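You operate a simulated robot arm through the tools that you are given. There is no shell and no other tool.

You are at the controls of a simulated two-armed robot. One attempt, no reset.

TASK
Drop 30 ml into the little green bowl and slide the flag to what the screen says.
Fine: bowl on the leak check's seat; spout swung back; no water spilt; the other two bowls stay.

Only the result counts: the job must be done as asked and must still hold three seconds after the hand-in. Knocking over, shifting, dropping, spilling or breaking anything else fails it.

THE ROBOT
Two 7-joint arms with fingered hands on one trunk, on a base that moves. Base frame: it is fixed to the floor where the robot stands at the start and does not move with it; the origin is under the middle of the robot, x ahead of it, y to its left, z up. Lengths are in mm, angles in degrees, forces in N, time in s.
The left shoulder is at the start at [60, 138, 747], the right one opposite. With the tool pointing down near the work surface each hand reaches from about 100 to 880 mm from the robot's upright axis, wherever it stands, measured 20 degrees to its own side. Places, roughly: blue button marked drop [1500, 3500, 900]; little striped blue bowl, little striped green bow [1500, 3750, 750]; machine marked leak check [1600, 3600, 900]; screen on the leak check [1500, 3800, 900]; seat of the leak check [1500, 3700, 900]; spout with teal grip [1600, 3700, 900]; yellow slider on the leak check [1600, 3500, 900]. Payload 4 kg a hand.
The tool frame of a hand sits at the grasp point between the pads (the TCP): z along the fingers, y along the line on which they close. The tips reach 36 mm beyond it. The gripper opens to 120 mm; its body begins 42 mm behind the TCP. The gripper is a hand of 5 fingers: y runs from the thumb to the fingers, the wrist lies at [-15, -109, -200] in the tool frame, and closing takes about 1.5 s.
Orientation is that of the tool frame in the base frame, as a unit quaternion [x, y, z, w]. With the fingers straight down and the wrist toward the robot, the tool's x, y and z point along [0, 1, 0], [1, 0, 0] and [0, 0, -1] of the base frame.

THE INTERFACE
- The arms move only by the tool drive_tool. It takes "left_targets", "right_targets" or both (then of equal length, played together; a hand with none holds still); each is a list that holds one entry, the list of rows, each a list of 6 numbers: the turn, a rotation vector about the base's x, y, z in degrees, then the shift along the base's x, y, z in mm. In form: [[[wx, wy, wz, dx, dy, dz], ...]]. A call has 1 to 20 rows; each row is the pose to reach, as a shift and turn from the pose commanded when the call began. "left_gripper" and "right_gripper" are, for a hand that has rows, the closure, from 0 (fully open) to 1 (shut), set as the call begins (left out, the last holds). Rows are played at 5 a second. More than 50 mm and 8.6 degrees between two rows, or a gripper value outside its range, and nothing of the call is played. A pose out of reach is approached as far as the arm can. The call stops where the force on the tool passes 40 N (or 10 N more than at its start, if that is more) or the arm is blocked; 0.2 s more then pass. The fingers move at their own pace (about 153 mm/s each) and stop on an object; they squeeze with about 28 N. The grip force told is the motor's: it shows also when the fingers shut on nothing. Time passes only in rows, and 0.2 s behind the last, so rows that repeat a pose let the fingers close. The reply holds the time, the measured pose of the TCP, the force on the tool along the base axes, the opening and the grip force, in the units named above and with some noise, with the torque about the TCP (base axes, N m) and any sound that the robot's microphone picked up.
- Cameras (640 x 400 px; columns grow to the right, rows downward): "scene" is now at [60.6, -9.4, 1400]; the picture's right is [-0.11, -0.99, 0.00], its down [-0.50, 0.06, -0.87] and it looks along [0.86, -0.09, -0.50] (base axes); focal length 276 px, centre (320, 200). "left" rides on the left gripper at [-69, -79, -131] in its tool frame; the picture's right is [-0.78, -0.29, 0.55], its down [0.55, -0.73, 0.40] and it looks along [0.29, 0.61, 0.74] (tool axes); focal length 222 px, centre (320, 200). "right" rides on the right gripper at [69, -79, -131] in its tool frame; the picture's right is [-0.79, 0.29, -0.55], its down [-0.55, -0.74, 0.40] and it looks along [-0.29, 0.61, 0.74] (tool axes); focal length 222 px, centre (320, 200).
- capture(camera): a new picture of that camera. The clock stands still meanwhile.
- lift_body(by): slides the trunk up (or, below 0, down) by that many mm; the arms and the scene camera ride with it, the base frame stays. It gives what a move gives, with no picture.
- base_move(legs): drives the robot by 1 to 6 legs, each [ahead, left, turn to the left] in mm, mm and degrees, along the robot's own axes; the way and the turn of a leg run together, so that a leg with both is an arc; at most 1500 mm and 180 degrees a leg. The arms and the cameras ride along, it lands a little off, and it stops where it bumps. It gives what a move gives.
- curl_fingers(index, middle, ring, little, thumb_bend, thumb_turn, hand): sets how far each is bent, from 0 (flat) to 100 (curled in); at 30 the hand is open as for a grip, at 70 the pads meet at the TCP. One left out holds its place. A second passes; each finger stops where it meets its share of the squeeze, and holds until it gets a number again. A gripper value or a shape takes the hand back. It gives what a move gives, with no picture; readings hold the bend of each and the force on index, middle, ring, little, thumb and palm. thumb_turn goes from beside the hand (0) to across from the fingers (100), as for a grip.
- hand_shape(shape, hand): the hand has 5 fingers and takes this shape, open, in about a second: jaw (thumb against the fingers, like two jaws); tri (thumb and two fingers); tip (a fingertip pinch); poke (one finger out to press); point (the index stretched); flat (the hand flat); cup (the hand cupped); fist (a fist). The gripper value then closes the fingers along that shape, each until it touches; the sizes above hold for jaw. It gives what a move gives, with no picture.
- head_to(pan, tilt): turns the head with the scene camera to pan (to the left, within 86 degrees either way) and tilt (down, from -29 to 69), counted from straight ahead of the robot. It gives what a move gives.
- pixel_to_xyz(camera, pixels): for up to 12 pixels [column, row] of the newest picture of that camera ("zoom" is the newest enlarged one), the place [x, y, z] in the base frame of the surface seen there, good to about 2 mm. The clock stands still meanwhile.
- inspect(camera, box): a new picture of the part [left, top, right, bottom] of that camera's present view, enlarged. The clock stands still meanwhile.
- hand_in(): hands the job in; it is judged then, once.

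Leave the grippers open and the arms clear of the work at the hand-in unless told otherwise.

The tools are called after "Emit:" as name(argument=value, ...) on one line, values as JSON. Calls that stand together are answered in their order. drive_tool: Moves the arms, as the interface text tells. Its arguments: {"type":"object","properties":{"left_targets":{"type":"array"},"left_gripper":{"type":"number"},"right_targets":{"type":"array"},"right_gripper":{"type":"number"}},"required":[]} The other tools are called the same way: lift_body (by) moves the trunk up or down; hand_shape (shape, hand) gives the hand a shape; curl_fingers (index, middle, ring, little, thumb_bend, thumb_turn, hand) moves the fingers one by one; base_move (legs) drives the base; head_to (pan, tilt) turns the head that bears the scene camera; capture (camera) takes a picture; pixel_to_xyz (camera, pixels) gives the place of the surface under pixels of a picture; inspect (camera, box) takes an enlarged picture of a part of a camera's view; hand_in () hands the job in.

At the start:

```text
clock: 0.0
left_eef_pos: [617.1, 237.3, 1078.9]
left_ee_rot: [0.707, 0.707, 0.0, 0.0]
left_force: [-0.1, 0.1, -0.2]
left_ft_torque: [0.03, 0.0, 0.01]
left_grip_width: 119.7
left_finger_force: 0.1
left_shape: jaw
left_bend: [30.0, 30.0, 30.0, 30.0, 30.0, 97.0]
left_finger forces: [0.0, 0.1, 0.0, 0.0, 0.0, 0.0]
right_eef_pos: [511.8, -248.6, 1083.5]
right_ee_rot: [0.706, 0.708, 0.0, -0.001]
right_force: [-0.4, 0.5, -0.9]
right_ft_torque: [-0.01, -0.02, -0.01]
right_grip_width: 119.8
right_finger_force: 0.0
right_shape: jaw
right_bend: [30.0, 30.0, 30.0, 30.0, 30.0, 97.0]
right_finger forces: [0.0, 0.0, 0.0, 0.1, 0.0, 0.0]
trunk travel left (down, up): [-325.0, 265.0]
robot x, y, heading: [3.5, 0.9, -0.0]
head pan, tilt (commanded): [-6.3, 30.1]
```

scene: 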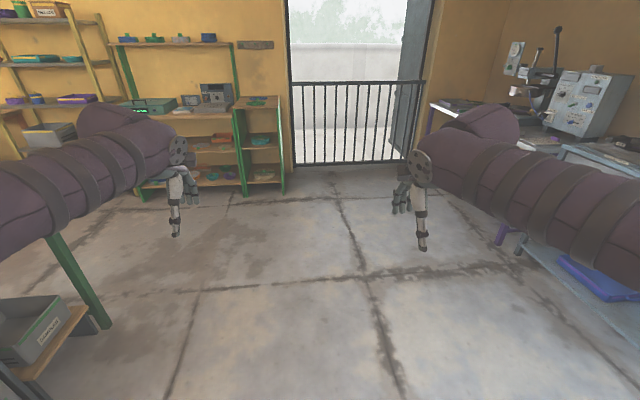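
right: 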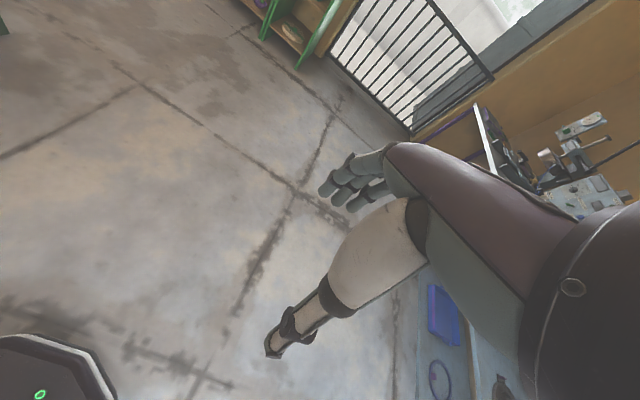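
left: 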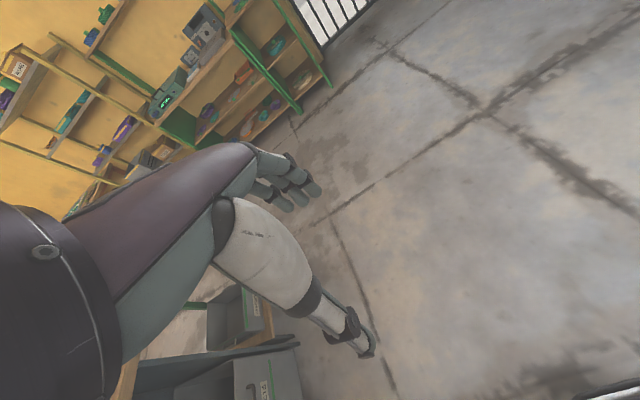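

I see a room with shelves ahead-left, a doorway, and a bench on the right. The leak check should be far to the left (about [1550, 3650, 900]). I turn the head left to look there.

Emit:
head_to(pan=60, tilt=15)

```text
clock: 1.4
left_eef_pos: [616.4, 236.5, 1078.9]
left_ee_rot: [0.707, 0.707, 0.001, 0.0]
left_force: [-0.1, -0.8, -0.6]
left_ft_torque: [-0.03, 0.02, 0.0]
left_grip_width: 119.6
left_finger_force: 0.0
left_shape: jaw
left_bend: [30.0, 30.0, 30.0, 30.0, 30.0, 97.0]
left_finger forces: [0.1, 0.1, 0.1, 0.1, 0.0, 0.0]
right_eef_pos: [511.3, -248.1, 1084.4]
right_ee_rot: [0.706, 0.708, 0.0, 0.0]
right_force: [0.0, -0.6, 0.0]
right_ft_torque: [0.0, 0.0, 0.03]
right_grip_width: 119.7
right_finger_force: 0.0
right_shape: jaw
right_bend: [30.0, 30.0, 30.0, 30.0, 30.0, 97.0]
right_finger forces: [0.0, 0.0, 0.0, 0.0, 0.0, 0.1]
trunk travel left (down, up): [-325.0, 265.0]
robot x, y, heading: [-0.6, 0.2, -0.1]
head pan, tilt (commanded): [60.0, 15.0]
```

The head is at pan 60, tilt 15. I take a scene picture to see what lies to the left.

Emit:
capture(camera="scene")

```text
taken
```

scene: 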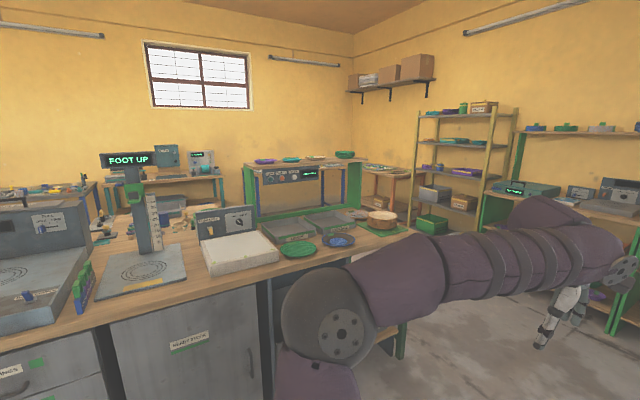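

I see a room with a bench right by the robot's left, and behind it a green-framed table near (290,180) and others. I zoom in on the centre and ask for places.

Emit:
inspect(camera="scene", box=[90, 120, 410, 280])

Emit:
pixel_to_xyz(camera="scene", pixels=[[290, 177], [310, 174], [170, 155], [200, 160], [380, 175], [350, 155], [260, 205], [160, 200], [300, 245], [240, 250], [400, 235], [530, 330]])

```text
2.00 times, centred on (250, 200) of scene
```

zoom: 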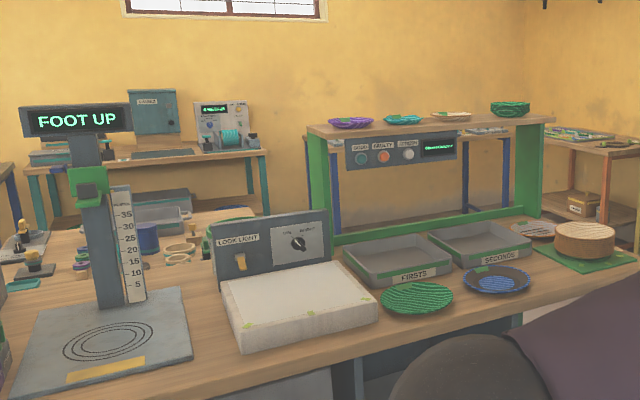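

```text
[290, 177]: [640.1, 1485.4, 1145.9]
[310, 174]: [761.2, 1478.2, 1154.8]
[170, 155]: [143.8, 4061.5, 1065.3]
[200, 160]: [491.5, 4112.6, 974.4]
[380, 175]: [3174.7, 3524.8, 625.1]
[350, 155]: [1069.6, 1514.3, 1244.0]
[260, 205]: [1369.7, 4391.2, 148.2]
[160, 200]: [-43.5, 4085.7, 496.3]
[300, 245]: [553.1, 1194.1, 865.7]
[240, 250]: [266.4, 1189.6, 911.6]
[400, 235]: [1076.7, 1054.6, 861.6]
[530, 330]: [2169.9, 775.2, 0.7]
```

The bench by the robot is at y≈1000–1500; the leak check should be behind its raised shelf, on the blue-legged table. I ask for places of the obstacles to plan the way around the bench's right end.

Emit:
pixel_to_xyz(camera="scene", pixels=[[404, 345], [392, 188], [372, 198], [412, 210], [440, 255], [500, 200], [485, 212], [610, 325], [636, 340], [420, 260], [332, 187], [345, 161]])

Emit:
inspect(camera="scene", box=[320, 130, 480, 230])

```text
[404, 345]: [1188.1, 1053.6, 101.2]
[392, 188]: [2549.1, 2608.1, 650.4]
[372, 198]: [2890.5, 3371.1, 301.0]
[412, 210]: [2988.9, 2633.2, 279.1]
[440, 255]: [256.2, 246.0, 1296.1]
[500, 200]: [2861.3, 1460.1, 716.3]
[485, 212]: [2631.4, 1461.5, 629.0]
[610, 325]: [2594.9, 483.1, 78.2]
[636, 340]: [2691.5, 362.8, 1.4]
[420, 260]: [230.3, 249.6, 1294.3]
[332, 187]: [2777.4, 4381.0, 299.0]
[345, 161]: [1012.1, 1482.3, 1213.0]
```

```text
4.00 times, centred on (400, 180) of scene
```

zoom: 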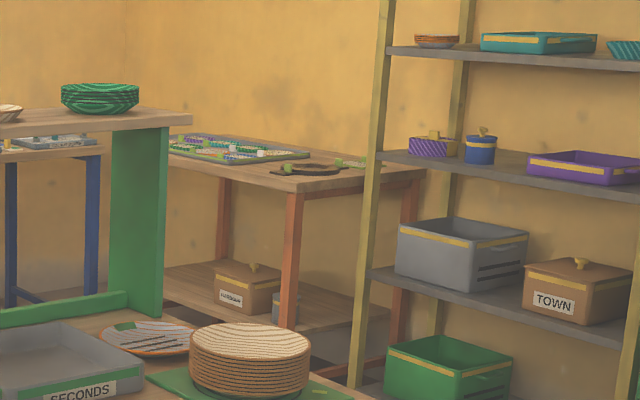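

The corridor between the bench (ends x≈1250) and the racks (from x≈2550) is free. I drive 1400 ahead, then turn 90 left, and look again.

Emit:
base_move(legs=[[1400, 0, 0], [0, 0, 90]])

Emit:
head_to(pan=0, tilt=20)

Emit:
capture(camera="scene")

```text
clock: 12.2
left_eef_pos: [1169.1, 615.4, 1078.0]
left_ee_rot: [0.002, 1.0, 0.001, 0.001]
left_force: [-0.3, -0.3, 0.0]
left_ft_torque: [0.01, 0.01, 0.01]
left_grip_width: 119.3
left_finger_force: 0.0
left_shape: jaw
left_bend: [30.0, 30.0, 30.0, 30.0, 30.0, 97.0]
left_finger forces: [0.0, 0.0, 0.0, 0.0, 0.1, 0.1]
right_eef_pos: [1653.7, 508.6, 1084.1]
right_ee_rot: [0.002, 1.0, 0.0, 0.001]
right_force: [-0.1, -0.3, 0.0]
right_ft_torque: [-0.04, 0.02, 0.0]
right_grip_width: 119.6
right_finger_force: 0.0
right_shape: jaw
right_bend: [30.0, 30.0, 30.0, 30.0, 30.0, 97.0]
right_finger forces: [0.1, 0.1, 0.0, 0.0, 0.1, 0.1]
trunk travel left (down, up): [-325.0, 265.0]
robot x, y, heading: [1405.1, -1.5, 90.2]
head pan, tilt (commanded): [60.0, 15.0]
```

```text
clock: 13.5
left_eef_pos: [1169.7, 615.8, 1078.0]
left_ee_rot: [0.002, 1.0, 0.0, 0.0]
left_force: [0.4, -0.1, -0.2]
left_ft_torque: [-0.01, 0.02, 0.03]
left_grip_width: 119.6
left_finger_force: 0.1
left_shape: jaw
left_bend: [30.0, 30.0, 30.0, 30.0, 30.0, 97.0]
left_finger forces: [0.0, 0.0, 0.0, 0.0, 0.1, 0.0]
right_eef_pos: [1653.9, 509.1, 1083.8]
right_ee_rot: [0.001, 1.0, 0.0, -0.001]
right_force: [0.2, 0.9, -0.6]
right_ft_torque: [0.03, -0.02, 0.03]
right_grip_width: 119.7
right_finger_force: 0.1
right_shape: jaw
right_bend: [30.0, 30.0, 30.0, 30.0, 30.0, 97.0]
right_finger forces: [0.0, 0.0, 0.0, 0.0, 0.0, 0.0]
trunk travel left (down, up): [-325.0, 265.0]
robot x, y, heading: [1404.5, -1.9, 89.9]
head pan, tilt (commanded): [0.0, 20.0]
```

```text
taken
```

scene: 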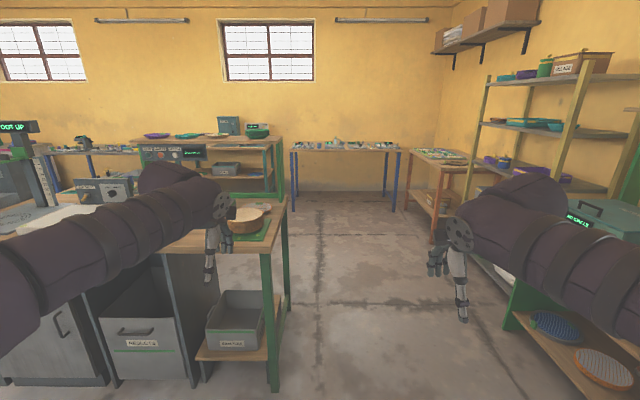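

The blue-legged table at (345,148) seems to be at the right place. I zoom in there and ask for places.

Emit:
inspect(camera="scene", box=[270, 100, 430, 200])

Emit:
pixel_to_xyz(camera="scene", pixels=[[330, 149], [300, 152], [395, 152], [240, 165], [230, 125], [257, 130], [285, 180], [440, 160], [275, 225], [290, 215], [160, 150], [420, 220]])

```text
4.00 times, centred on (350, 150) of scene
```

zoom: 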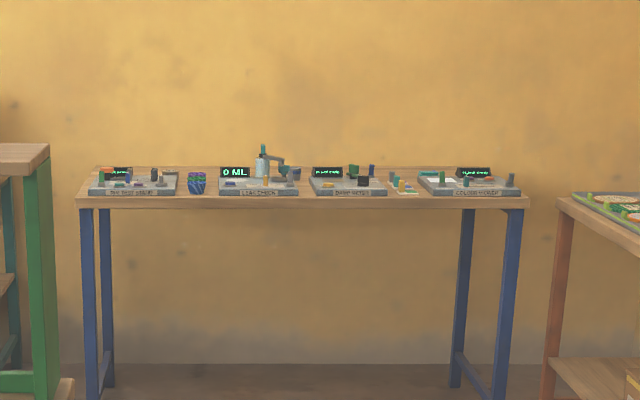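

```text
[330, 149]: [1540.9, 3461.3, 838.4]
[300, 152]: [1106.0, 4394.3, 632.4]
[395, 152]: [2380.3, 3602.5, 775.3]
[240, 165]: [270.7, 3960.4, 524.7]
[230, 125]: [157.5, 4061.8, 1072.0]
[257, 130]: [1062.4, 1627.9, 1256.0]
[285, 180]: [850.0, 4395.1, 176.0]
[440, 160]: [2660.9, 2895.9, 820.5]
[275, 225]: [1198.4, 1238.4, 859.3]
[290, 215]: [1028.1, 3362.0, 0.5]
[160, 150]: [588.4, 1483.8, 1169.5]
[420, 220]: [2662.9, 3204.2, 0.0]
```

The machine labelled LEAK CHECK with screen "0 ML" is on the blue-legged table at x≈1540, y≈3460; a stack of striped bowls stands left of it. I strafe 350 right, go ahead 2500, then strafe left 200.

Emit:
base_move(legs=[[0, -350, 0], [1500, 0, 0], [900, 0, 0], [0, 200, 0]])

Emit:
head_to(pan=0, tilt=30)

Emit:
capture(camera="scene")

```text
clock: 28.3
left_eef_pos: [1323.7, 3014.2, 1078.0]
left_ee_rot: [0.001, 1.0, 0.001, 0.0]
left_force: [0.0, 0.9, 0.1]
left_ft_torque: [0.01, -0.06, 0.04]
left_grip_width: 119.7
left_finger_force: 0.1
left_shape: jaw
left_bend: [30.0, 30.0, 30.0, 30.0, 30.0, 97.0]
left_finger forces: [0.1, 0.1, 0.0, 0.0, 0.0, 0.1]
right_eef_pos: [1808.4, 2907.7, 1085.0]
right_ee_rot: [0.001, 1.0, -0.001, -0.001]
right_force: [-0.2, -0.3, -0.3]
right_ft_torque: [0.01, -0.07, 0.04]
right_grip_width: 119.8
right_finger_force: 0.1
right_shape: jaw
right_bend: [30.0, 30.0, 30.0, 30.0, 30.0, 97.0]
right_finger forces: [0.0, 0.0, 0.1, 0.0, 0.0, 0.0]
trunk travel left (down, up): [-325.0, 265.0]
robot x, y, heading: [1559.7, 2399.3, 90.1]
head pan, tilt (commanded): [0.0, 20.0]
```

```text
clock: 29.0
left_eef_pos: [1325.3, 3014.2, 1079.2]
left_ee_rot: [0.002, 1.0, 0.0, 0.0]
left_force: [0.3, -0.1, 0.0]
left_ft_torque: [-0.01, -0.01, 0.03]
left_grip_width: 119.7
left_finger_force: 0.1
left_shape: jaw
left_bend: [30.0, 30.0, 30.0, 30.0, 30.0, 97.0]
left_finger forces: [0.0, 0.0, 0.0, 0.1, 0.0, 0.0]
right_eef_pos: [1809.9, 2906.5, 1084.4]
right_ee_rot: [0.001, 1.0, 0.0, 0.0]
right_force: [-0.2, -0.1, -0.1]
right_ft_torque: [0.01, 0.01, -0.01]
right_grip_width: 119.7
right_finger_force: 0.1
right_shape: jaw
right_bend: [30.0, 30.0, 30.0, 30.0, 30.0, 97.0]
right_finger forces: [0.1, 0.1, 0.1, 0.0, 0.0, 0.0]
trunk travel left (down, up): [-325.0, 265.0]
robot x, y, heading: [1560.2, 2397.8, 89.9]
head pan, tilt (commanded): [0.0, 30.0]
```

```text
taken
```

scene: 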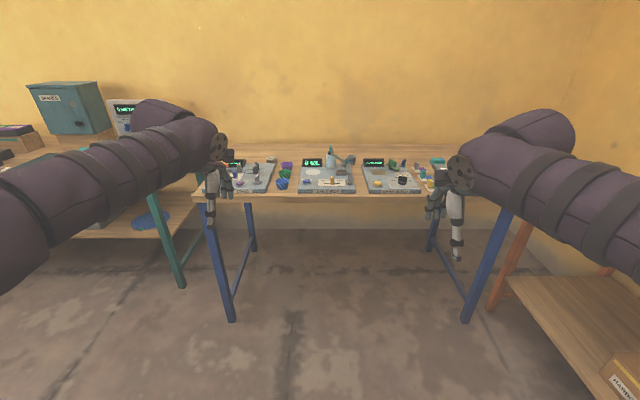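

The table is dead ahead with the leak check at (327,178). I zoom in to read the scene and get positions.

Emit:
inspect(camera="scene", box=[240, 140, 400, 210])

Emit:
pixel_to_xyz(camera="scene", pixels=[[320, 193], [305, 193], [350, 193], [220, 199], [430, 199], [282, 184], [287, 166], [312, 162], [332, 158], [340, 170], [307, 183], [333, 181]])

```text
4.00 times, centred on (320, 175) of scene
```

zoom: 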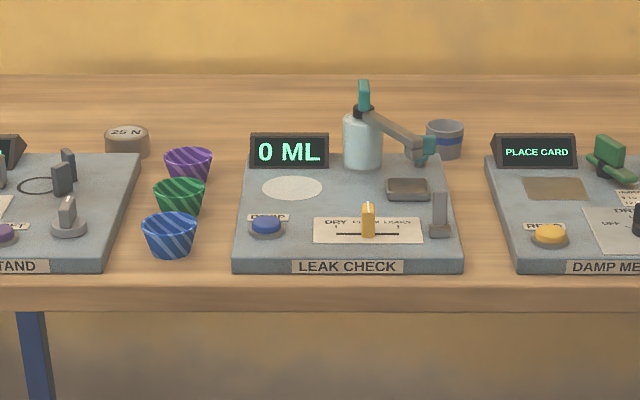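

```text
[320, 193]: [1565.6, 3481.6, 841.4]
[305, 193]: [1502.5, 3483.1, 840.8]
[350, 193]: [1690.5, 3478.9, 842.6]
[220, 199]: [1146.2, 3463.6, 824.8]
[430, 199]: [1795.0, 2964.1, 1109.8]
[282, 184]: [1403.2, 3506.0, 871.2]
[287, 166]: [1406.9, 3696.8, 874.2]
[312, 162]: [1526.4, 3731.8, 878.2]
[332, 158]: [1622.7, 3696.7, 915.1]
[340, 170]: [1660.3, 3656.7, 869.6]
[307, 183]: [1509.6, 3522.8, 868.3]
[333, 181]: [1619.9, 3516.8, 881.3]
```

I see, in the zoom: purple, green and blue striped bowls in a column at x≈1405, the leak check with seat (white disc, zoom (292,187)), blue DROP button, yellow flag slider, bottle with spout arm. The hands are above the table height so I drive ahead 500 mm.

Emit:
base_move(legs=[[500, 0, 0]])

Emit:
head_to(pan=0, tilt=45)

Emit:
capture(camera="scene")

```text
clock: 32.0
left_eef_pos: [1329.4, 3517.6, 1079.6]
left_ee_rot: [0.003, 1.0, 0.001, 0.0]
left_force: [0.4, 0.0, 0.2]
left_ft_torque: [-0.06, 0.0, 0.04]
left_grip_width: 119.5
left_finger_force: 0.1
left_shape: jaw
left_bend: [30.0, 30.0, 30.0, 30.0, 30.0, 97.0]
left_finger forces: [0.0, 0.0, 0.0, 0.0, 0.0, 0.0]
right_eef_pos: [1814.7, 3408.4, 1084.8]
right_ee_rot: [0.004, 1.0, 0.001, -0.002]
right_force: [-0.2, 0.1, 0.9]
right_ft_torque: [0.0, -0.01, 0.03]
right_grip_width: 119.7
right_finger_force: 0.1
right_shape: jaw
right_bend: [30.0, 30.0, 30.0, 30.0, 30.0, 97.0]
right_finger forces: [0.0, 0.0, 0.0, 0.0, 0.1, 0.0]
trunk travel left (down, up): [-325.0, 265.0]
robot x, y, heading: [1562.7, 2897.0, 89.6]
head pan, tilt (commanded): [0.0, 30.0]
```

```text
clock: 32.8
left_eef_pos: [1329.4, 3517.4, 1078.6]
left_ee_rot: [0.004, 1.0, 0.0, -0.001]
left_force: [0.6, 0.1, 0.3]
left_ft_torque: [-0.01, 0.0, -0.01]
left_grip_width: 119.8
left_finger_force: 0.1
left_shape: jaw
left_bend: [30.0, 30.0, 30.0, 30.0, 30.0, 97.0]
left_finger forces: [0.0, 0.0, 0.0, 0.0, 0.0, 0.0]
right_eef_pos: [1813.7, 3407.6, 1084.7]
right_ee_rot: [0.003, 1.0, 0.0, 0.001]
right_force: [0.1, -0.3, -0.5]
right_ft_torque: [0.04, 0.03, 0.01]
right_grip_width: 119.6
right_finger_force: 0.0
right_shape: jaw
right_bend: [30.0, 30.0, 30.0, 30.0, 30.0, 97.0]
right_finger forces: [0.0, 0.0, 0.1, 0.0, 0.0, 0.0]
trunk travel left (down, up): [-325.0, 265.0]
robot x, y, heading: [1561.8, 2897.3, 89.6]
head pan, tilt (commanded): [0.0, 45.0]
```

```text
taken
```

scene: 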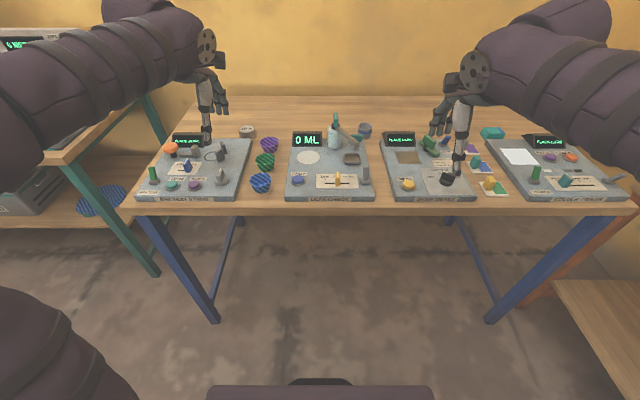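

The robot is at y≈2897; the whole table is in view. I zoom in on the leak check and bowls.

Emit:
inspect(camera="scene", box=[240, 105, 400, 205])

Emit:
inspect(camera="scene", box=[280, 160, 380, 210])

```text
4.00 times, centred on (320, 155) of scene
```

zoom: 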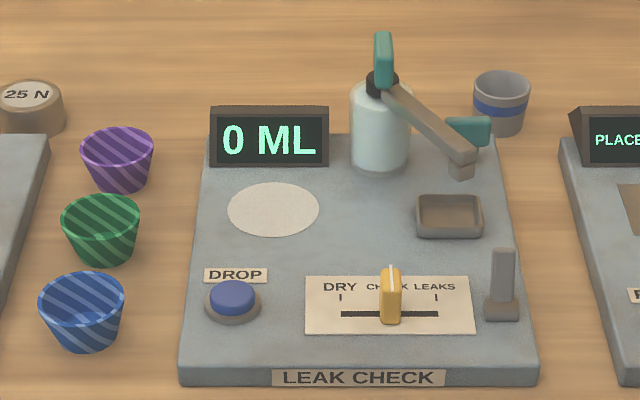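

```text
6.40 times, centred on (330, 185) of scene
```

zoom: 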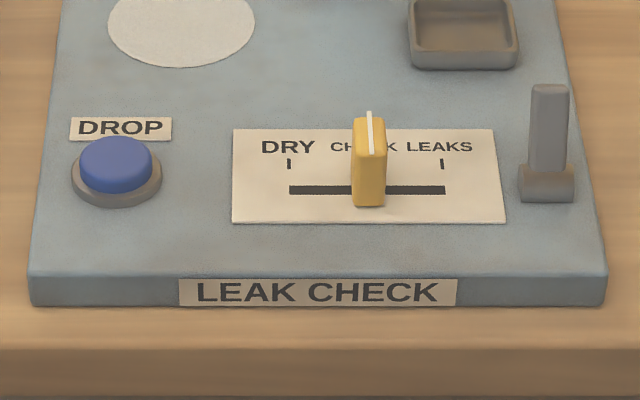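

The flag is now at CHECK between DRY and LEAKS; the spout's outlet is over the drip tray on the right. Now I take the wider zoom again and ask for exact positions.

Emit:
inspect(camera="scene", box=[240, 105, 400, 205])

Emit:
pixel_to_xyz(camera="zoom", pixels=[[63, 208], [139, 206], [100, 198], [101, 238], [102, 262], [82, 285], [117, 134], [272, 208], [228, 208], [318, 208], [272, 183], [272, 235]])

Emit:
pixel_to_xyz(camera="zoom", pixels=[[382, 40], [382, 80], [382, 92], [430, 120], [470, 130], [490, 125], [460, 155], [462, 170], [450, 215], [232, 293], [390, 280], [390, 310]])

Emit:
pixel_to_xyz(camera="zoom", pixels=[[502, 260], [502, 300], [340, 297], [436, 297], [380, 130], [360, 150], [270, 140], [210, 330], [520, 345], [300, 250], [120, 370], [140, 240]])

```text
4.00 times, centred on (320, 155) of scene
```

zoom: 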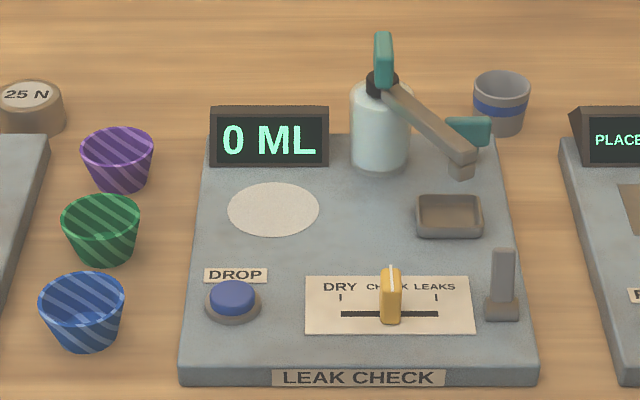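

```text
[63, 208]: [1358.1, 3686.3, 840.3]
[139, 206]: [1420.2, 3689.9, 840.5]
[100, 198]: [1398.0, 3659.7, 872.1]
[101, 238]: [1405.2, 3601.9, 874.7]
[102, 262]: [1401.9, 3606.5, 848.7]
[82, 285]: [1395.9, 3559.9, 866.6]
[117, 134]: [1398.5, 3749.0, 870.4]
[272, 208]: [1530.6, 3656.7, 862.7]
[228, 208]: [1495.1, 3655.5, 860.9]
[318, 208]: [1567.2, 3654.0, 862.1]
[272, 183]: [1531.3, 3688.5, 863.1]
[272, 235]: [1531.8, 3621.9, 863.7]
```

```text
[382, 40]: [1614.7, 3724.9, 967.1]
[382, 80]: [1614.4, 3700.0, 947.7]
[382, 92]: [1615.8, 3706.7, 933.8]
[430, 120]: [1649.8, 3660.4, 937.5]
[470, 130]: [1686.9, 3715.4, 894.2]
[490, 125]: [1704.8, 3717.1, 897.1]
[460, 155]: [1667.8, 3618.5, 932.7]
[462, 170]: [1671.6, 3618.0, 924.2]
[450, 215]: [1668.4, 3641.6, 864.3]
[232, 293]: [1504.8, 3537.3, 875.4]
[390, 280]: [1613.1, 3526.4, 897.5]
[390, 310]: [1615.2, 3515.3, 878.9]
```

```text
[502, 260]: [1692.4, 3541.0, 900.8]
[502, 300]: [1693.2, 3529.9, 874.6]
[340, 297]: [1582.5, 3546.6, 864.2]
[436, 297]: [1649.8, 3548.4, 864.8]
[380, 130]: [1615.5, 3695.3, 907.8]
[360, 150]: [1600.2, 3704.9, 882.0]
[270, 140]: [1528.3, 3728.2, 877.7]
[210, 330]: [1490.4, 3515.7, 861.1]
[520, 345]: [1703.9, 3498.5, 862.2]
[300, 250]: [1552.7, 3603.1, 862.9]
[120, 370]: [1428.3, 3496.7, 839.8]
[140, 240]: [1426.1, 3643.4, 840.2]
```

Key places: seat centre ≈[1531,3655,863], button ≈[1505,3537,875], flag ≈[1614,3520], spout pivot ≈[1615,3720], outlet ≈[1670,3620,915]. There's a teal post on the pivot and another teal piece at (1695,3716,895). I look through both hand cameras.

Emit:
capture(camera="left")

Emit:
capture(camera="right")

```text
taken
```

left: 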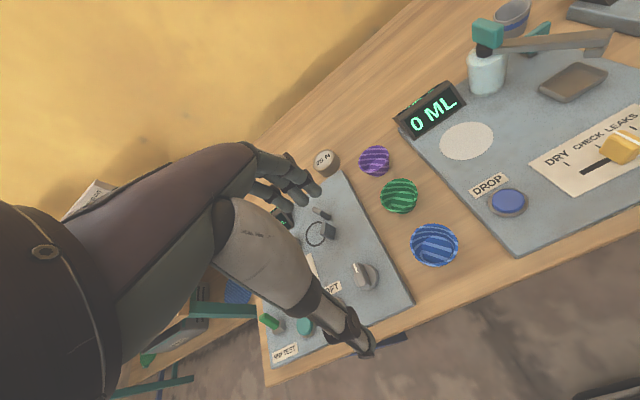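

```text
taken
```

right: 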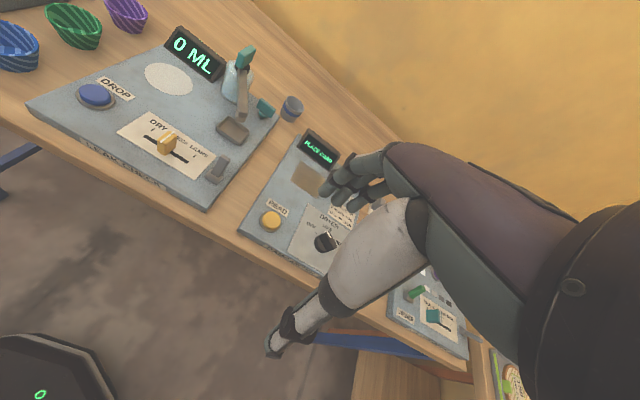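

Both hand cameras see the machine. I zoom into the spout from both sides to understand its grip.

Emit:
inspect(camera="left", box=[430, 0, 640, 131])

Emit:
inspect(camera="right", box=[130, 20, 320, 139])

Emit:
inspect(camera="left", box=[330, 130, 490, 280])

Emit:
pixel_to_xyz(camera="zoom", pixels=[[200, 185], [280, 185], [350, 180], [280, 130], [280, 240], [180, 90], [420, 300]])

```text
3.05 times, centred on (535, 66) of left
```

zoom: 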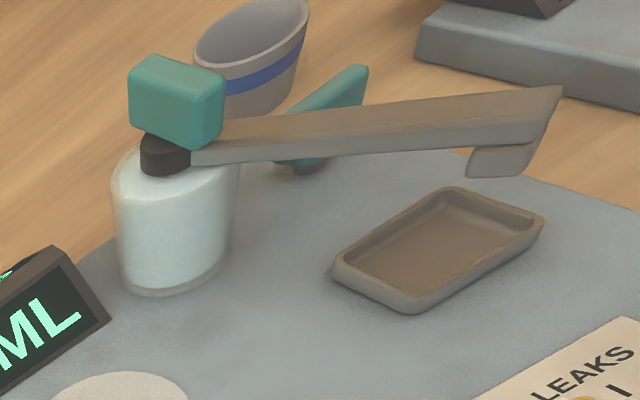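

```text
3.36 times, centred on (225, 80) of right
```

zoom: 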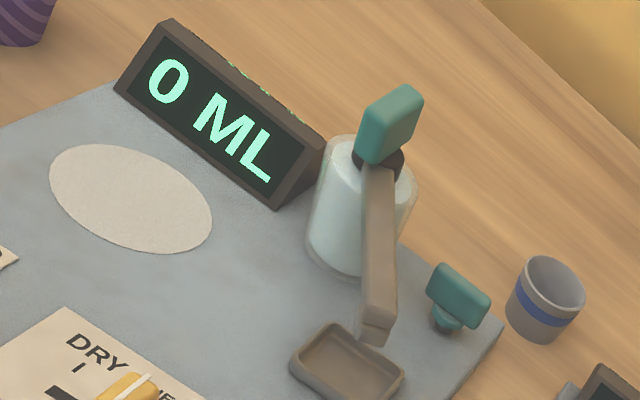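

```text
2.67 times, centred on (410, 205) of left
```

zoom: 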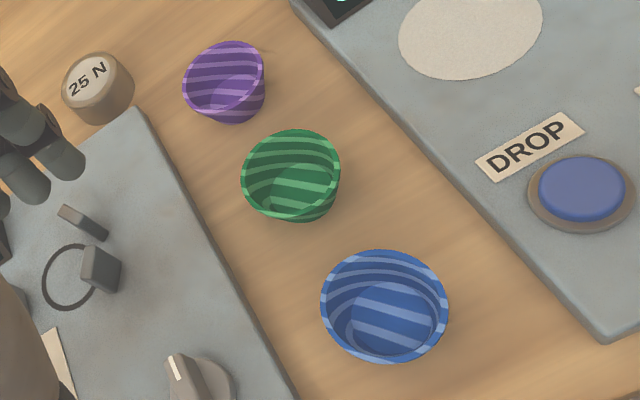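

```text
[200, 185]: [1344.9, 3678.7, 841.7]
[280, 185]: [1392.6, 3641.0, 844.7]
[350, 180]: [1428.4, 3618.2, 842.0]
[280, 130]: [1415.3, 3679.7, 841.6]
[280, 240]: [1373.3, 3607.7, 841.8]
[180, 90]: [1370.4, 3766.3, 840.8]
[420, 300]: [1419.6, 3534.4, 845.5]
```

The teal block tops the pivot (spout grip); the other teal wing knob at (1695,3716) is something else. The bowls are close together, so I zoom the scene on them for exact rim and base heights.

Emit:
inspect(camera="scene", box=[240, 125, 304, 205])

```text
5.00 times, centred on (272, 165) of scene
```

zoom: 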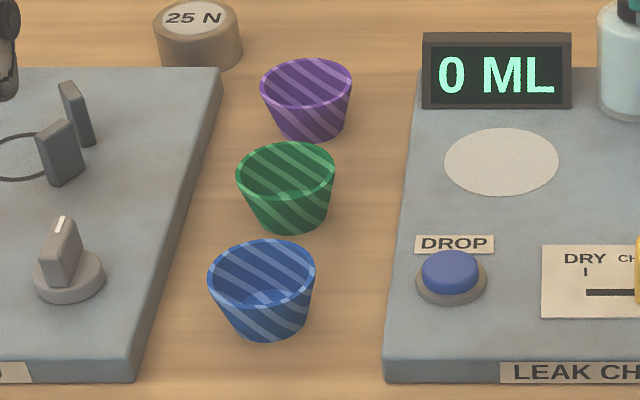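

I ask for the rim front, rim back and base points of each bowl in this zoom.

Emit:
pixel_to_xyz(camera="zoom", pixels=[[287, 205], [239, 175], [333, 175], [287, 145], [287, 230], [287, 148], [262, 288], [212, 280], [312, 280], [262, 243], [307, 118], [265, 92]])

Emit:
pixel_to_xyz(camera="zoom", pixels=[[286, 200], [286, 196], [240, 180], [331, 180], [250, 205], [322, 205], [348, 92], [307, 62], [309, 136], [260, 336], [215, 130], [395, 200]])

```text
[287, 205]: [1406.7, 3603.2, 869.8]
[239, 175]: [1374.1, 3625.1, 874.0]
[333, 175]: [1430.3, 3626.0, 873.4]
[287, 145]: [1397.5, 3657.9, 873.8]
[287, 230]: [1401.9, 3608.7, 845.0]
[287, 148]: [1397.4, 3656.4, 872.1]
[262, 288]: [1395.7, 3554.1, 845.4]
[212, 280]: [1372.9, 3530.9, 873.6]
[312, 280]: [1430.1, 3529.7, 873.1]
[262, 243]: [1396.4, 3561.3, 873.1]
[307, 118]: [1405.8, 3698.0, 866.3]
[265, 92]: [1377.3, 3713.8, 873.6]
```

```text
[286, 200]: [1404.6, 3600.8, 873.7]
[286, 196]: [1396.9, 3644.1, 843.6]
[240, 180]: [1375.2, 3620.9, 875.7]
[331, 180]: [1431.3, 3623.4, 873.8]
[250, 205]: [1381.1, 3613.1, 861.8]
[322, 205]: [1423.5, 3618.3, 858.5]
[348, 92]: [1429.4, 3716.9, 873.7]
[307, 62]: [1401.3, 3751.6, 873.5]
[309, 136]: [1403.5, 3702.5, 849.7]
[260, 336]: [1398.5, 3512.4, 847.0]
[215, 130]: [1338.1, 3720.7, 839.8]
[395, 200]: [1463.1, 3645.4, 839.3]
```

Green bowl: rim centre ≈[1402,3629], rim z≈875, diameter ≈59; neighbours 95 mm away along y, so I'll grip it along the x direction. I turn the left hand −90° about z (fingers on the right, thumb on the left) and bring it above the green bowl at the present height.

Emit:
drive_tool(left_targets=[[[0, 0, -8, 6, 10, 0], [0, 0, -16, 13, 20, 0], [0, 0, -24, 20, 30, 0], [0, 0, -32, 26, 40, 0], [0, 0, -40, 33, 50, 0], [0, 0, -48, 40, 60, 0], [0, 0, -56, 46, 70, 0], [0, 0, -64, 53, 80, 0], [0, 0, -72, 60, 90, 0], [0, 0, -80, 66, 100, 0], [0, 0, -88, 73, 110, 0], [0, 0, -90, 73, 112, 0], [0, 0, -90, 73, 112, 0]]])

Emit:
capture(camera="left")

Emit:
capture(camera="scene")

```text
clock: 35.6
left_eef_pos: [1396.8, 3563.8, 1064.0]
left_ee_rot: [0.71, 0.704, -0.001, 0.001]
left_force: [0.8, -0.1, -1.1]
left_ft_torque: [-0.02, -0.01, 0.03]
left_grip_width: 119.9
left_finger_force: 0.0
left_shape: jaw
left_bend: [30.0, 30.0, 30.0, 30.0, 30.0, 97.0]
left_finger forces: [0.0, 0.0, 0.0, 0.0, 0.1, 0.0]
left hand out of reach, approached as far as the arm can: row 9, 10, 11, 12, 13
right_eef_pos: [1813.9, 3408.2, 1085.1]
right_ee_rot: [0.003, 1.0, 0.0, 0.0]
right_force: [0.7, 0.2, -0.4]
right_ft_torque: [-0.02, -0.01, 0.01]
right_grip_width: 119.7
right_finger_force: 0.1
right_shape: jaw
right_bend: [30.0, 30.0, 30.0, 30.0, 30.0, 97.0]
right_finger forces: [0.1, 0.1, 0.1, 0.0, 0.0, 0.1]
trunk travel left (down, up): [-325.0, 265.0]
robot x, y, heading: [1561.6, 2899.8, 89.6]
head pan, tilt (commanded): [0.0, 45.0]
```

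```text
taken
```

left: 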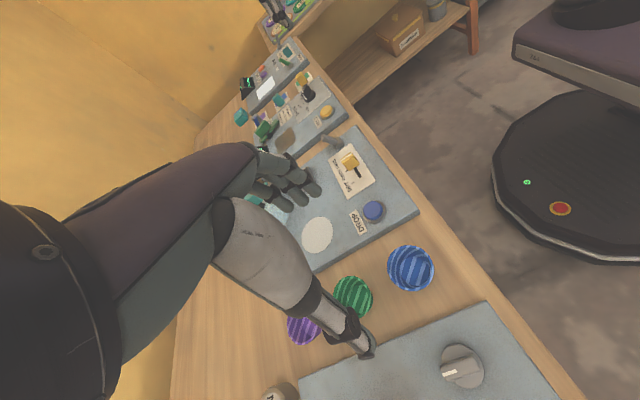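

```text
taken
```

scene: 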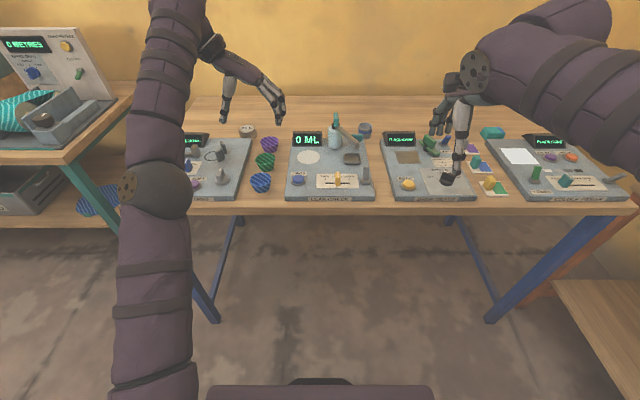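

The arm ran out of reach (wrist goes outward). I check how far the base's front edge is from the table, then move closer.

Emit:
pixel_to_xyz(camera="left", pixels=[[493, 190], [500, 150], [520, 230], [415, 200], [580, 395], [515, 50], [570, 75], [350, 295]])

```text
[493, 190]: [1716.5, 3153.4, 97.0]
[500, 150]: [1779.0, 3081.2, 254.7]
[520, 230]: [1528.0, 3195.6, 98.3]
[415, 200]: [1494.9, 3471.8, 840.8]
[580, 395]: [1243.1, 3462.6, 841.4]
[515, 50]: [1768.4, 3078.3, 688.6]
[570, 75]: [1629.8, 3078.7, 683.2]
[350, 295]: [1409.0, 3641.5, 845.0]
```

The trunk front is at y≈3078, the table edge at ≈3455, so there's room. Before moving I check the left elbow and the neighbouring left table for clearance.

Emit:
pixel_to_xyz(camera="scene", pixels=[[150, 190], [120, 190], [60, 150], [100, 60], [110, 100], [125, 130], [180, 60], [150, 60], [120, 300], [205, 30]])

```text
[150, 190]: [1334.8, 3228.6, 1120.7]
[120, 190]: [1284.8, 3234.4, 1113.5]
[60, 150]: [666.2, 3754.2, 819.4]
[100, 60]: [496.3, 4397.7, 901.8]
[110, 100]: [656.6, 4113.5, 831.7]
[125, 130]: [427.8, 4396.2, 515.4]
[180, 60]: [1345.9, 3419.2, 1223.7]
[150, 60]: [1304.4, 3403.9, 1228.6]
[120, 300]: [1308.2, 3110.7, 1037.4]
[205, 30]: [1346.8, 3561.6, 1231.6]
```

The arm stays well above the table with no obstacles at that height. I drive ahead 230 mm.

Emit:
base_move(legs=[[230, 0, 0]])

Emit:
capture(camera="scene")

```text
clock: 37.3
left_eef_pos: [1399.6, 3795.9, 1063.2]
left_ee_rot: [0.71, 0.704, -0.001, 0.001]
left_force: [0.0, 1.0, -0.6]
left_ft_torque: [0.03, -0.01, 0.0]
left_grip_width: 120.0
left_finger_force: 0.0
left_shape: jaw
left_bend: [30.0, 30.0, 30.0, 30.0, 30.0, 97.0]
left_finger forces: [0.0, 0.1, 0.1, 0.0, 0.0, 0.1]
right_eef_pos: [1814.5, 3639.9, 1084.3]
right_ee_rot: [0.002, 1.0, -0.001, 0.001]
right_force: [-0.1, 0.3, -0.1]
right_ft_torque: [-0.01, 0.0, -0.01]
right_grip_width: 119.8
right_finger_force: 0.1
right_shape: jaw
right_bend: [30.0, 30.0, 30.0, 30.0, 30.0, 97.0]
right_finger forces: [0.1, 0.0, 0.0, 0.0, 0.1, 0.1]
trunk travel left (down, up): [-325.0, 265.0]
robot x, y, heading: [1564.6, 3130.2, 89.7]
head pan, tilt (commanded): [0.0, 45.0]
```

```text
taken
```

scene: 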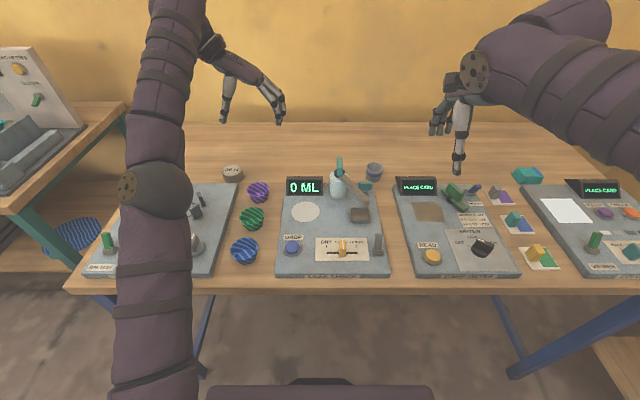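

The view is good now: bowls at (258,192), (251,218), (244,250), machine at (333,230). I play a null row for the left hand to see where its commanded pose lies.

Emit:
drive_tool(left_targets=[[[0, 0, 0, 0, 0, 0], [0, 0, 0, 0, 0, 0]]])

```text
clock: 37.9
left_eef_pos: [1400.4, 3794.7, 1064.9]
left_ee_rot: [0.709, 0.705, 0.0, 0.0]
left_force: [-0.5, -0.5, -0.1]
left_ft_torque: [-0.01, -0.03, -0.01]
left_grip_width: 119.9
left_finger_force: 0.1
left_shape: jaw
left_bend: [30.0, 30.0, 30.0, 30.0, 30.0, 97.0]
left_finger forces: [0.1, 0.1, 0.0, 0.0, 0.1, 0.0]
right_eef_pos: [1816.2, 3638.8, 1084.3]
right_ee_rot: [0.002, 1.0, -0.001, 0.0]
right_force: [0.7, 0.2, 0.2]
right_ft_torque: [-0.01, 0.0, -0.01]
right_grip_width: 119.6
right_finger_force: 0.0
right_shape: jaw
right_bend: [30.0, 30.0, 30.0, 30.0, 30.0, 97.0]
right_finger forces: [0.1, 0.0, 0.1, 0.1, 0.0, 0.1]
trunk travel left (down, up): [-325.0, 265.0]
robot x, y, heading: [1563.3, 3132.1, 89.7]
head pan, tilt (commanded): [0.0, 45.0]
```

The commanded pose equals the measured one. I zoom on the hand and on the bowls to check finger spread and bowl positions again.

Emit:
inspect(camera="scene", box=[200, 50, 320, 140])

Emit:
inspect(camera="scene", box=[210, 160, 306, 280])

```text
4.44 times, centred on (260, 95) of scene
```

zoom: 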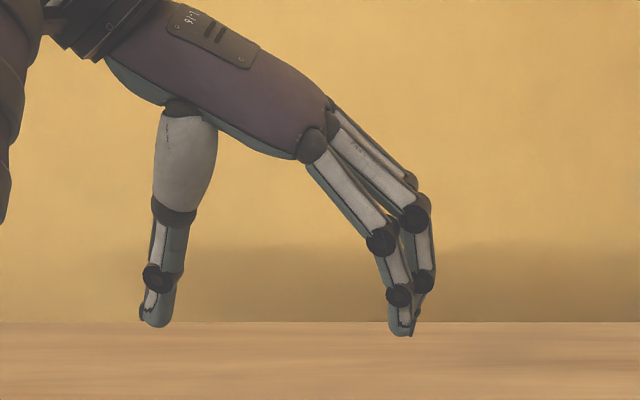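

```text
3.33 times, centred on (258, 220) of scene
```

zoom: 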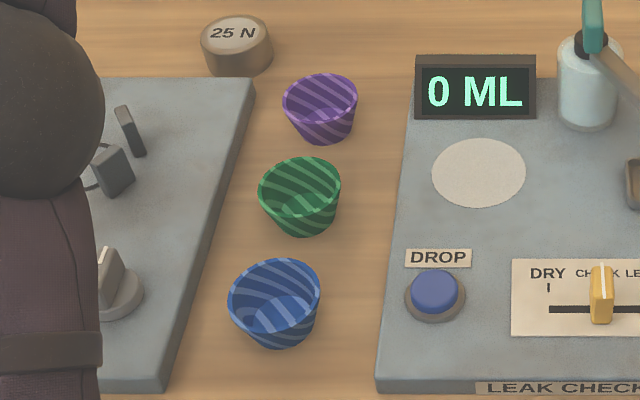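

I take the left camera's view and measure the fingertips' places to know the spread.

Emit:
inspect(camera="left", box=[200, 130, 400, 370])

```text
1.67 times, centred on (300, 250) of left
```

zoom: 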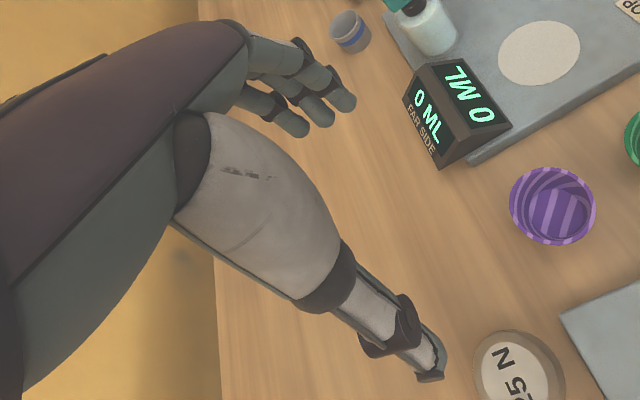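

Emit:
pixel_to_xyz(camera="zoom", pixels=[[345, 102], [322, 118], [297, 129], [325, 95], [318, 75], [430, 372], [410, 310], [385, 345], [300, 45], [440, 350]])

```text
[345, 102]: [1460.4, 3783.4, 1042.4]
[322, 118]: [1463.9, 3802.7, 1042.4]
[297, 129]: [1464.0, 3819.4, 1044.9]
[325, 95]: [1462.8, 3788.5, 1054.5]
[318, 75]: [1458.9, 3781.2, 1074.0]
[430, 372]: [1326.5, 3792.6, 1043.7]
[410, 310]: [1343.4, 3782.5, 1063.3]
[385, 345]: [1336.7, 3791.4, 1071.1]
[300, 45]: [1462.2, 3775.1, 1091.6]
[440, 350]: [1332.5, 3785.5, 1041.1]
```

Fingertips lie at x≈+65 with index 15 mm toward the robot and ring 25 mm away; thumb at −70. I pre-close to about 80 mm (0.35) and move over the green bowl at [1406,3626], keeping height.

Emit:
drive_tool(left_targets=[[[0, 0, 0, 1, -34, 0], [0, 0, 0, 2, -68, 0], [0, 0, 0, 4, -102, 0], [0, 0, 0, 5, -136, 0], [0, 0, 0, 6, -169, 0], [0, 0, 0, 6, -169, 0], [0, 0, 0, 6, -169, 0]]], left_gripper=0.35)

Emit:
capture(camera="left")

Emit:
capture(camera="scene")

```text
clock: 39.5
left_eef_pos: [1405.3, 3625.8, 1064.4]
left_ee_rot: [0.709, 0.705, -0.001, 0.001]
left_force: [0.1, 0.9, 0.2]
left_ft_torque: [-0.03, 0.0, 0.02]
left_grip_width: 78.4
left_finger_force: 0.1
left_shape: jaw
left_bend: [36.0, 40.0, 38.0, 62.0, 44.0, 99.0]
left_finger forces: [0.0, 0.0, 0.1, 0.1, 0.1, 0.0]
right_eef_pos: [1815.1, 3639.0, 1084.3]
right_ee_rot: [0.002, 1.0, 0.001, 0.0]
right_force: [1.3, -0.3, 0.2]
right_ft_torque: [0.0, 0.0, 0.01]
right_grip_width: 119.9
right_finger_force: 0.0
right_shape: jaw
right_bend: [30.0, 30.0, 30.0, 30.0, 30.0, 97.0]
right_finger forces: [0.1, 0.0, 0.0, 0.0, 0.0, 0.0]
trunk travel left (down, up): [-325.0, 265.0]
robot x, y, heading: [1565.8, 3129.8, 89.8]
head pan, tilt (commanded): [0.0, 45.0]
```

```text
taken
```

left: 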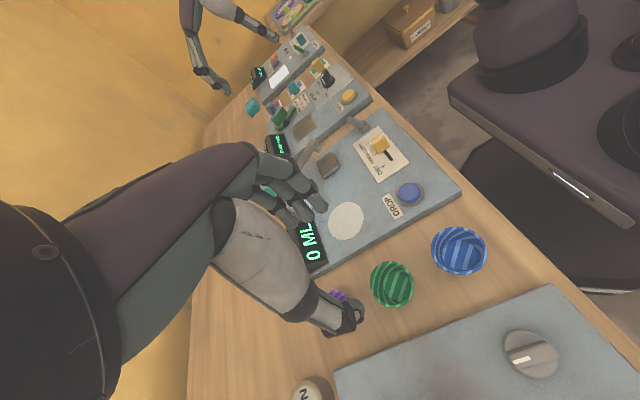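

```text
taken
```

scene: 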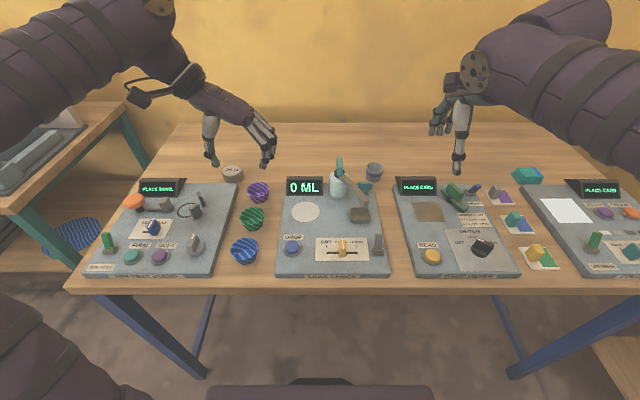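

The hand is over the green bowl with 78 mm opening. I check bowl and fingertip positions from the left camera.

Emit:
inspect(camera="left", box=[240, 160, 440, 360])

Emit:
inspect(camera="scene", box=[190, 80, 290, 180])

```text
2.00 times, centred on (340, 260) of left
```

zoom: 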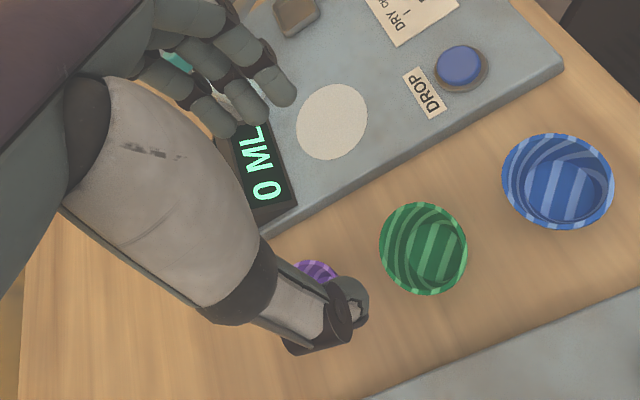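

```text
4.00 times, centred on (240, 130) of scene
```

zoom: 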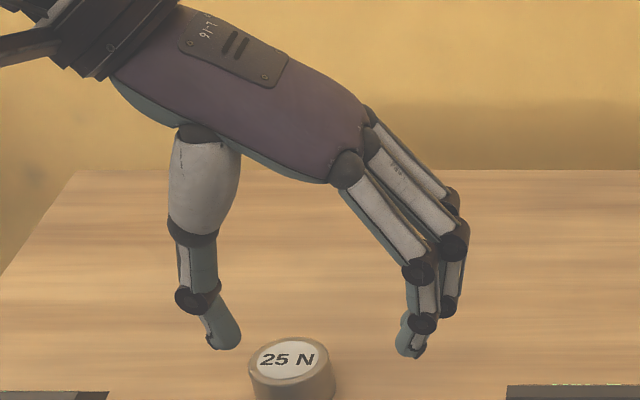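

I measure thumb and fingertip outer points in this scene zoom.

Emit:
pixel_to_xyz(camera="zoom", pixels=[[228, 343], [190, 300], [210, 330], [405, 350], [425, 322], [420, 270], [450, 300], [464, 245], [405, 330], [238, 335]])

Emit:
capture(camera="left")

Emit:
pixel_to_xyz(camera="left", pixels=[[431, 250], [487, 254], [459, 228], [459, 274], [371, 285], [413, 283], [393, 262], [390, 306], [391, 284], [380, 208], [383, 205], [420, 340]])

```text
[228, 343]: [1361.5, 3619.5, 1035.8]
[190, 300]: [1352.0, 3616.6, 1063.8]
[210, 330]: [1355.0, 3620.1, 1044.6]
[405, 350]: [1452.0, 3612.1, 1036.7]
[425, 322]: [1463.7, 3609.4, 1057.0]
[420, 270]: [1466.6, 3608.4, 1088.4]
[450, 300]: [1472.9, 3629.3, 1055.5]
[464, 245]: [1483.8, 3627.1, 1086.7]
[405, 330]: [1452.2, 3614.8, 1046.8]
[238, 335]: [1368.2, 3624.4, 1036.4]
```

```text
taken
```

left: 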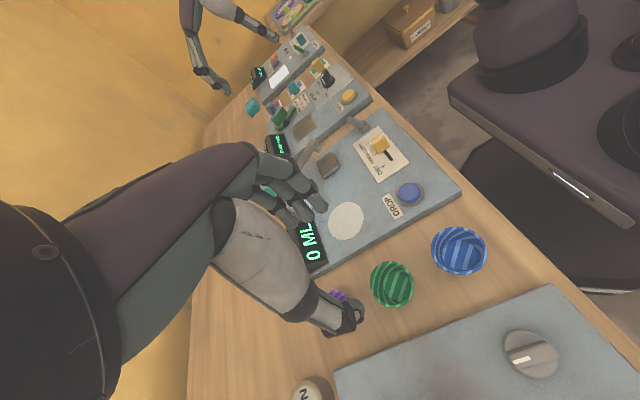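

```text
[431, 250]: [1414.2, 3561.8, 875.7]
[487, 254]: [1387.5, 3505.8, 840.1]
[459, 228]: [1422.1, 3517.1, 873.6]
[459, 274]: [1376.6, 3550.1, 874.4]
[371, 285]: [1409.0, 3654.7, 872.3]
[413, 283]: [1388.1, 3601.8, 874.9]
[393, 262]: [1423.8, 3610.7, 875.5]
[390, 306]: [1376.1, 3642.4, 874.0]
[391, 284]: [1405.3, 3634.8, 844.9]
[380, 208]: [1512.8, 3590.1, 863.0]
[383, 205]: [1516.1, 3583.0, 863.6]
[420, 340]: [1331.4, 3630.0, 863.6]
```

The bowl centre is [1400.5,3628] by both cameras; the hand's tips are ~31 mm below the TCP. I descend first by 100 mm with −3 mm in x and check the arm's clearance.

Emit:
drive_tool(left_targets=[[[0, 0, 0, -1, 0, -30], [0, 0, 0, -2, 1, -60], [0, 0, 0, -3, 1, -90], [0, 0, 0, -3, 1, -110], [0, 0, 0, -3, 1, -110]]])

Emit:
head_to(pan=25, tilt=45)

Emit:
capture(camera="scene")

```text
clock: 40.7
left_eef_pos: [1400.2, 3627.5, 955.0]
left_ee_rot: [0.709, 0.705, 0.0, 0.0]
left_force: [0.3, 0.0, 0.1]
left_ft_torque: [-0.01, 0.02, -0.01]
left_grip_width: 78.1
left_finger_force: 0.1
left_shape: jaw
left_bend: [36.0, 40.0, 38.0, 62.0, 44.0, 99.0]
left_finger forces: [0.0, 0.0, 0.0, 0.0, 0.1, 0.1]
right_eef_pos: [1815.0, 3638.7, 1084.8]
right_ee_rot: [0.003, 1.0, -0.001, 0.001]
right_force: [0.3, -0.5, 0.6]
right_ft_torque: [0.01, 0.02, 0.01]
right_grip_width: 119.6
right_finger_force: 0.0
right_shape: jaw
right_bend: [30.0, 30.0, 30.0, 30.0, 30.0, 97.0]
right_finger forces: [0.0, 0.0, 0.1, 0.0, 0.0, 0.0]
trunk travel left (down, up): [-325.0, 265.0]
robot x, y, heading: [1564.5, 3126.8, 89.3]
head pan, tilt (commanded): [0.0, 45.0]
```

```text
clock: 41.6
left_eef_pos: [1401.3, 3626.7, 954.0]
left_ee_rot: [0.71, 0.704, 0.0, 0.0]
left_force: [0.5, 0.0, 0.2]
left_ft_torque: [-0.02, 0.03, -0.02]
left_grip_width: 78.4
left_finger_force: 0.0
left_shape: jaw
left_bend: [36.0, 40.0, 38.0, 62.0, 44.0, 99.0]
left_finger forces: [0.0, 0.0, 0.0, 0.1, 0.1, 0.0]
right_eef_pos: [1815.9, 3638.4, 1084.9]
right_ee_rot: [0.003, 1.0, 0.0, 0.0]
right_force: [0.2, 0.1, -1.2]
right_ft_torque: [-0.02, 0.0, 0.0]
right_grip_width: 119.8
right_finger_force: 0.0
right_shape: jaw
right_bend: [30.0, 30.0, 30.0, 30.0, 30.0, 97.0]
right_finger forces: [0.1, 0.1, 0.0, 0.0, 0.1, 0.1]
trunk travel left (down, up): [-325.0, 265.0]
robot x, y, heading: [1566.0, 3128.4, 89.8]
head pan, tilt (commanded): [25.0, 45.0]
```

```text
taken
```

scene: 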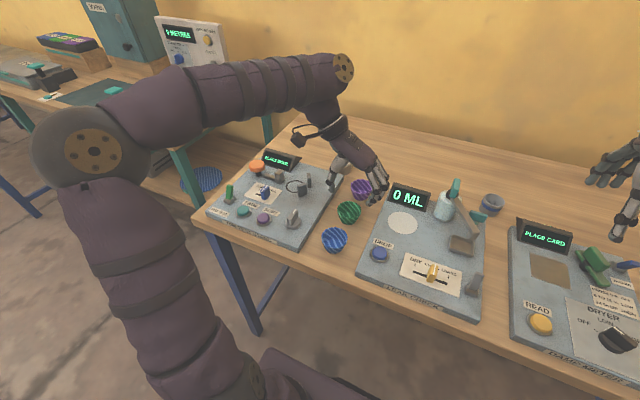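

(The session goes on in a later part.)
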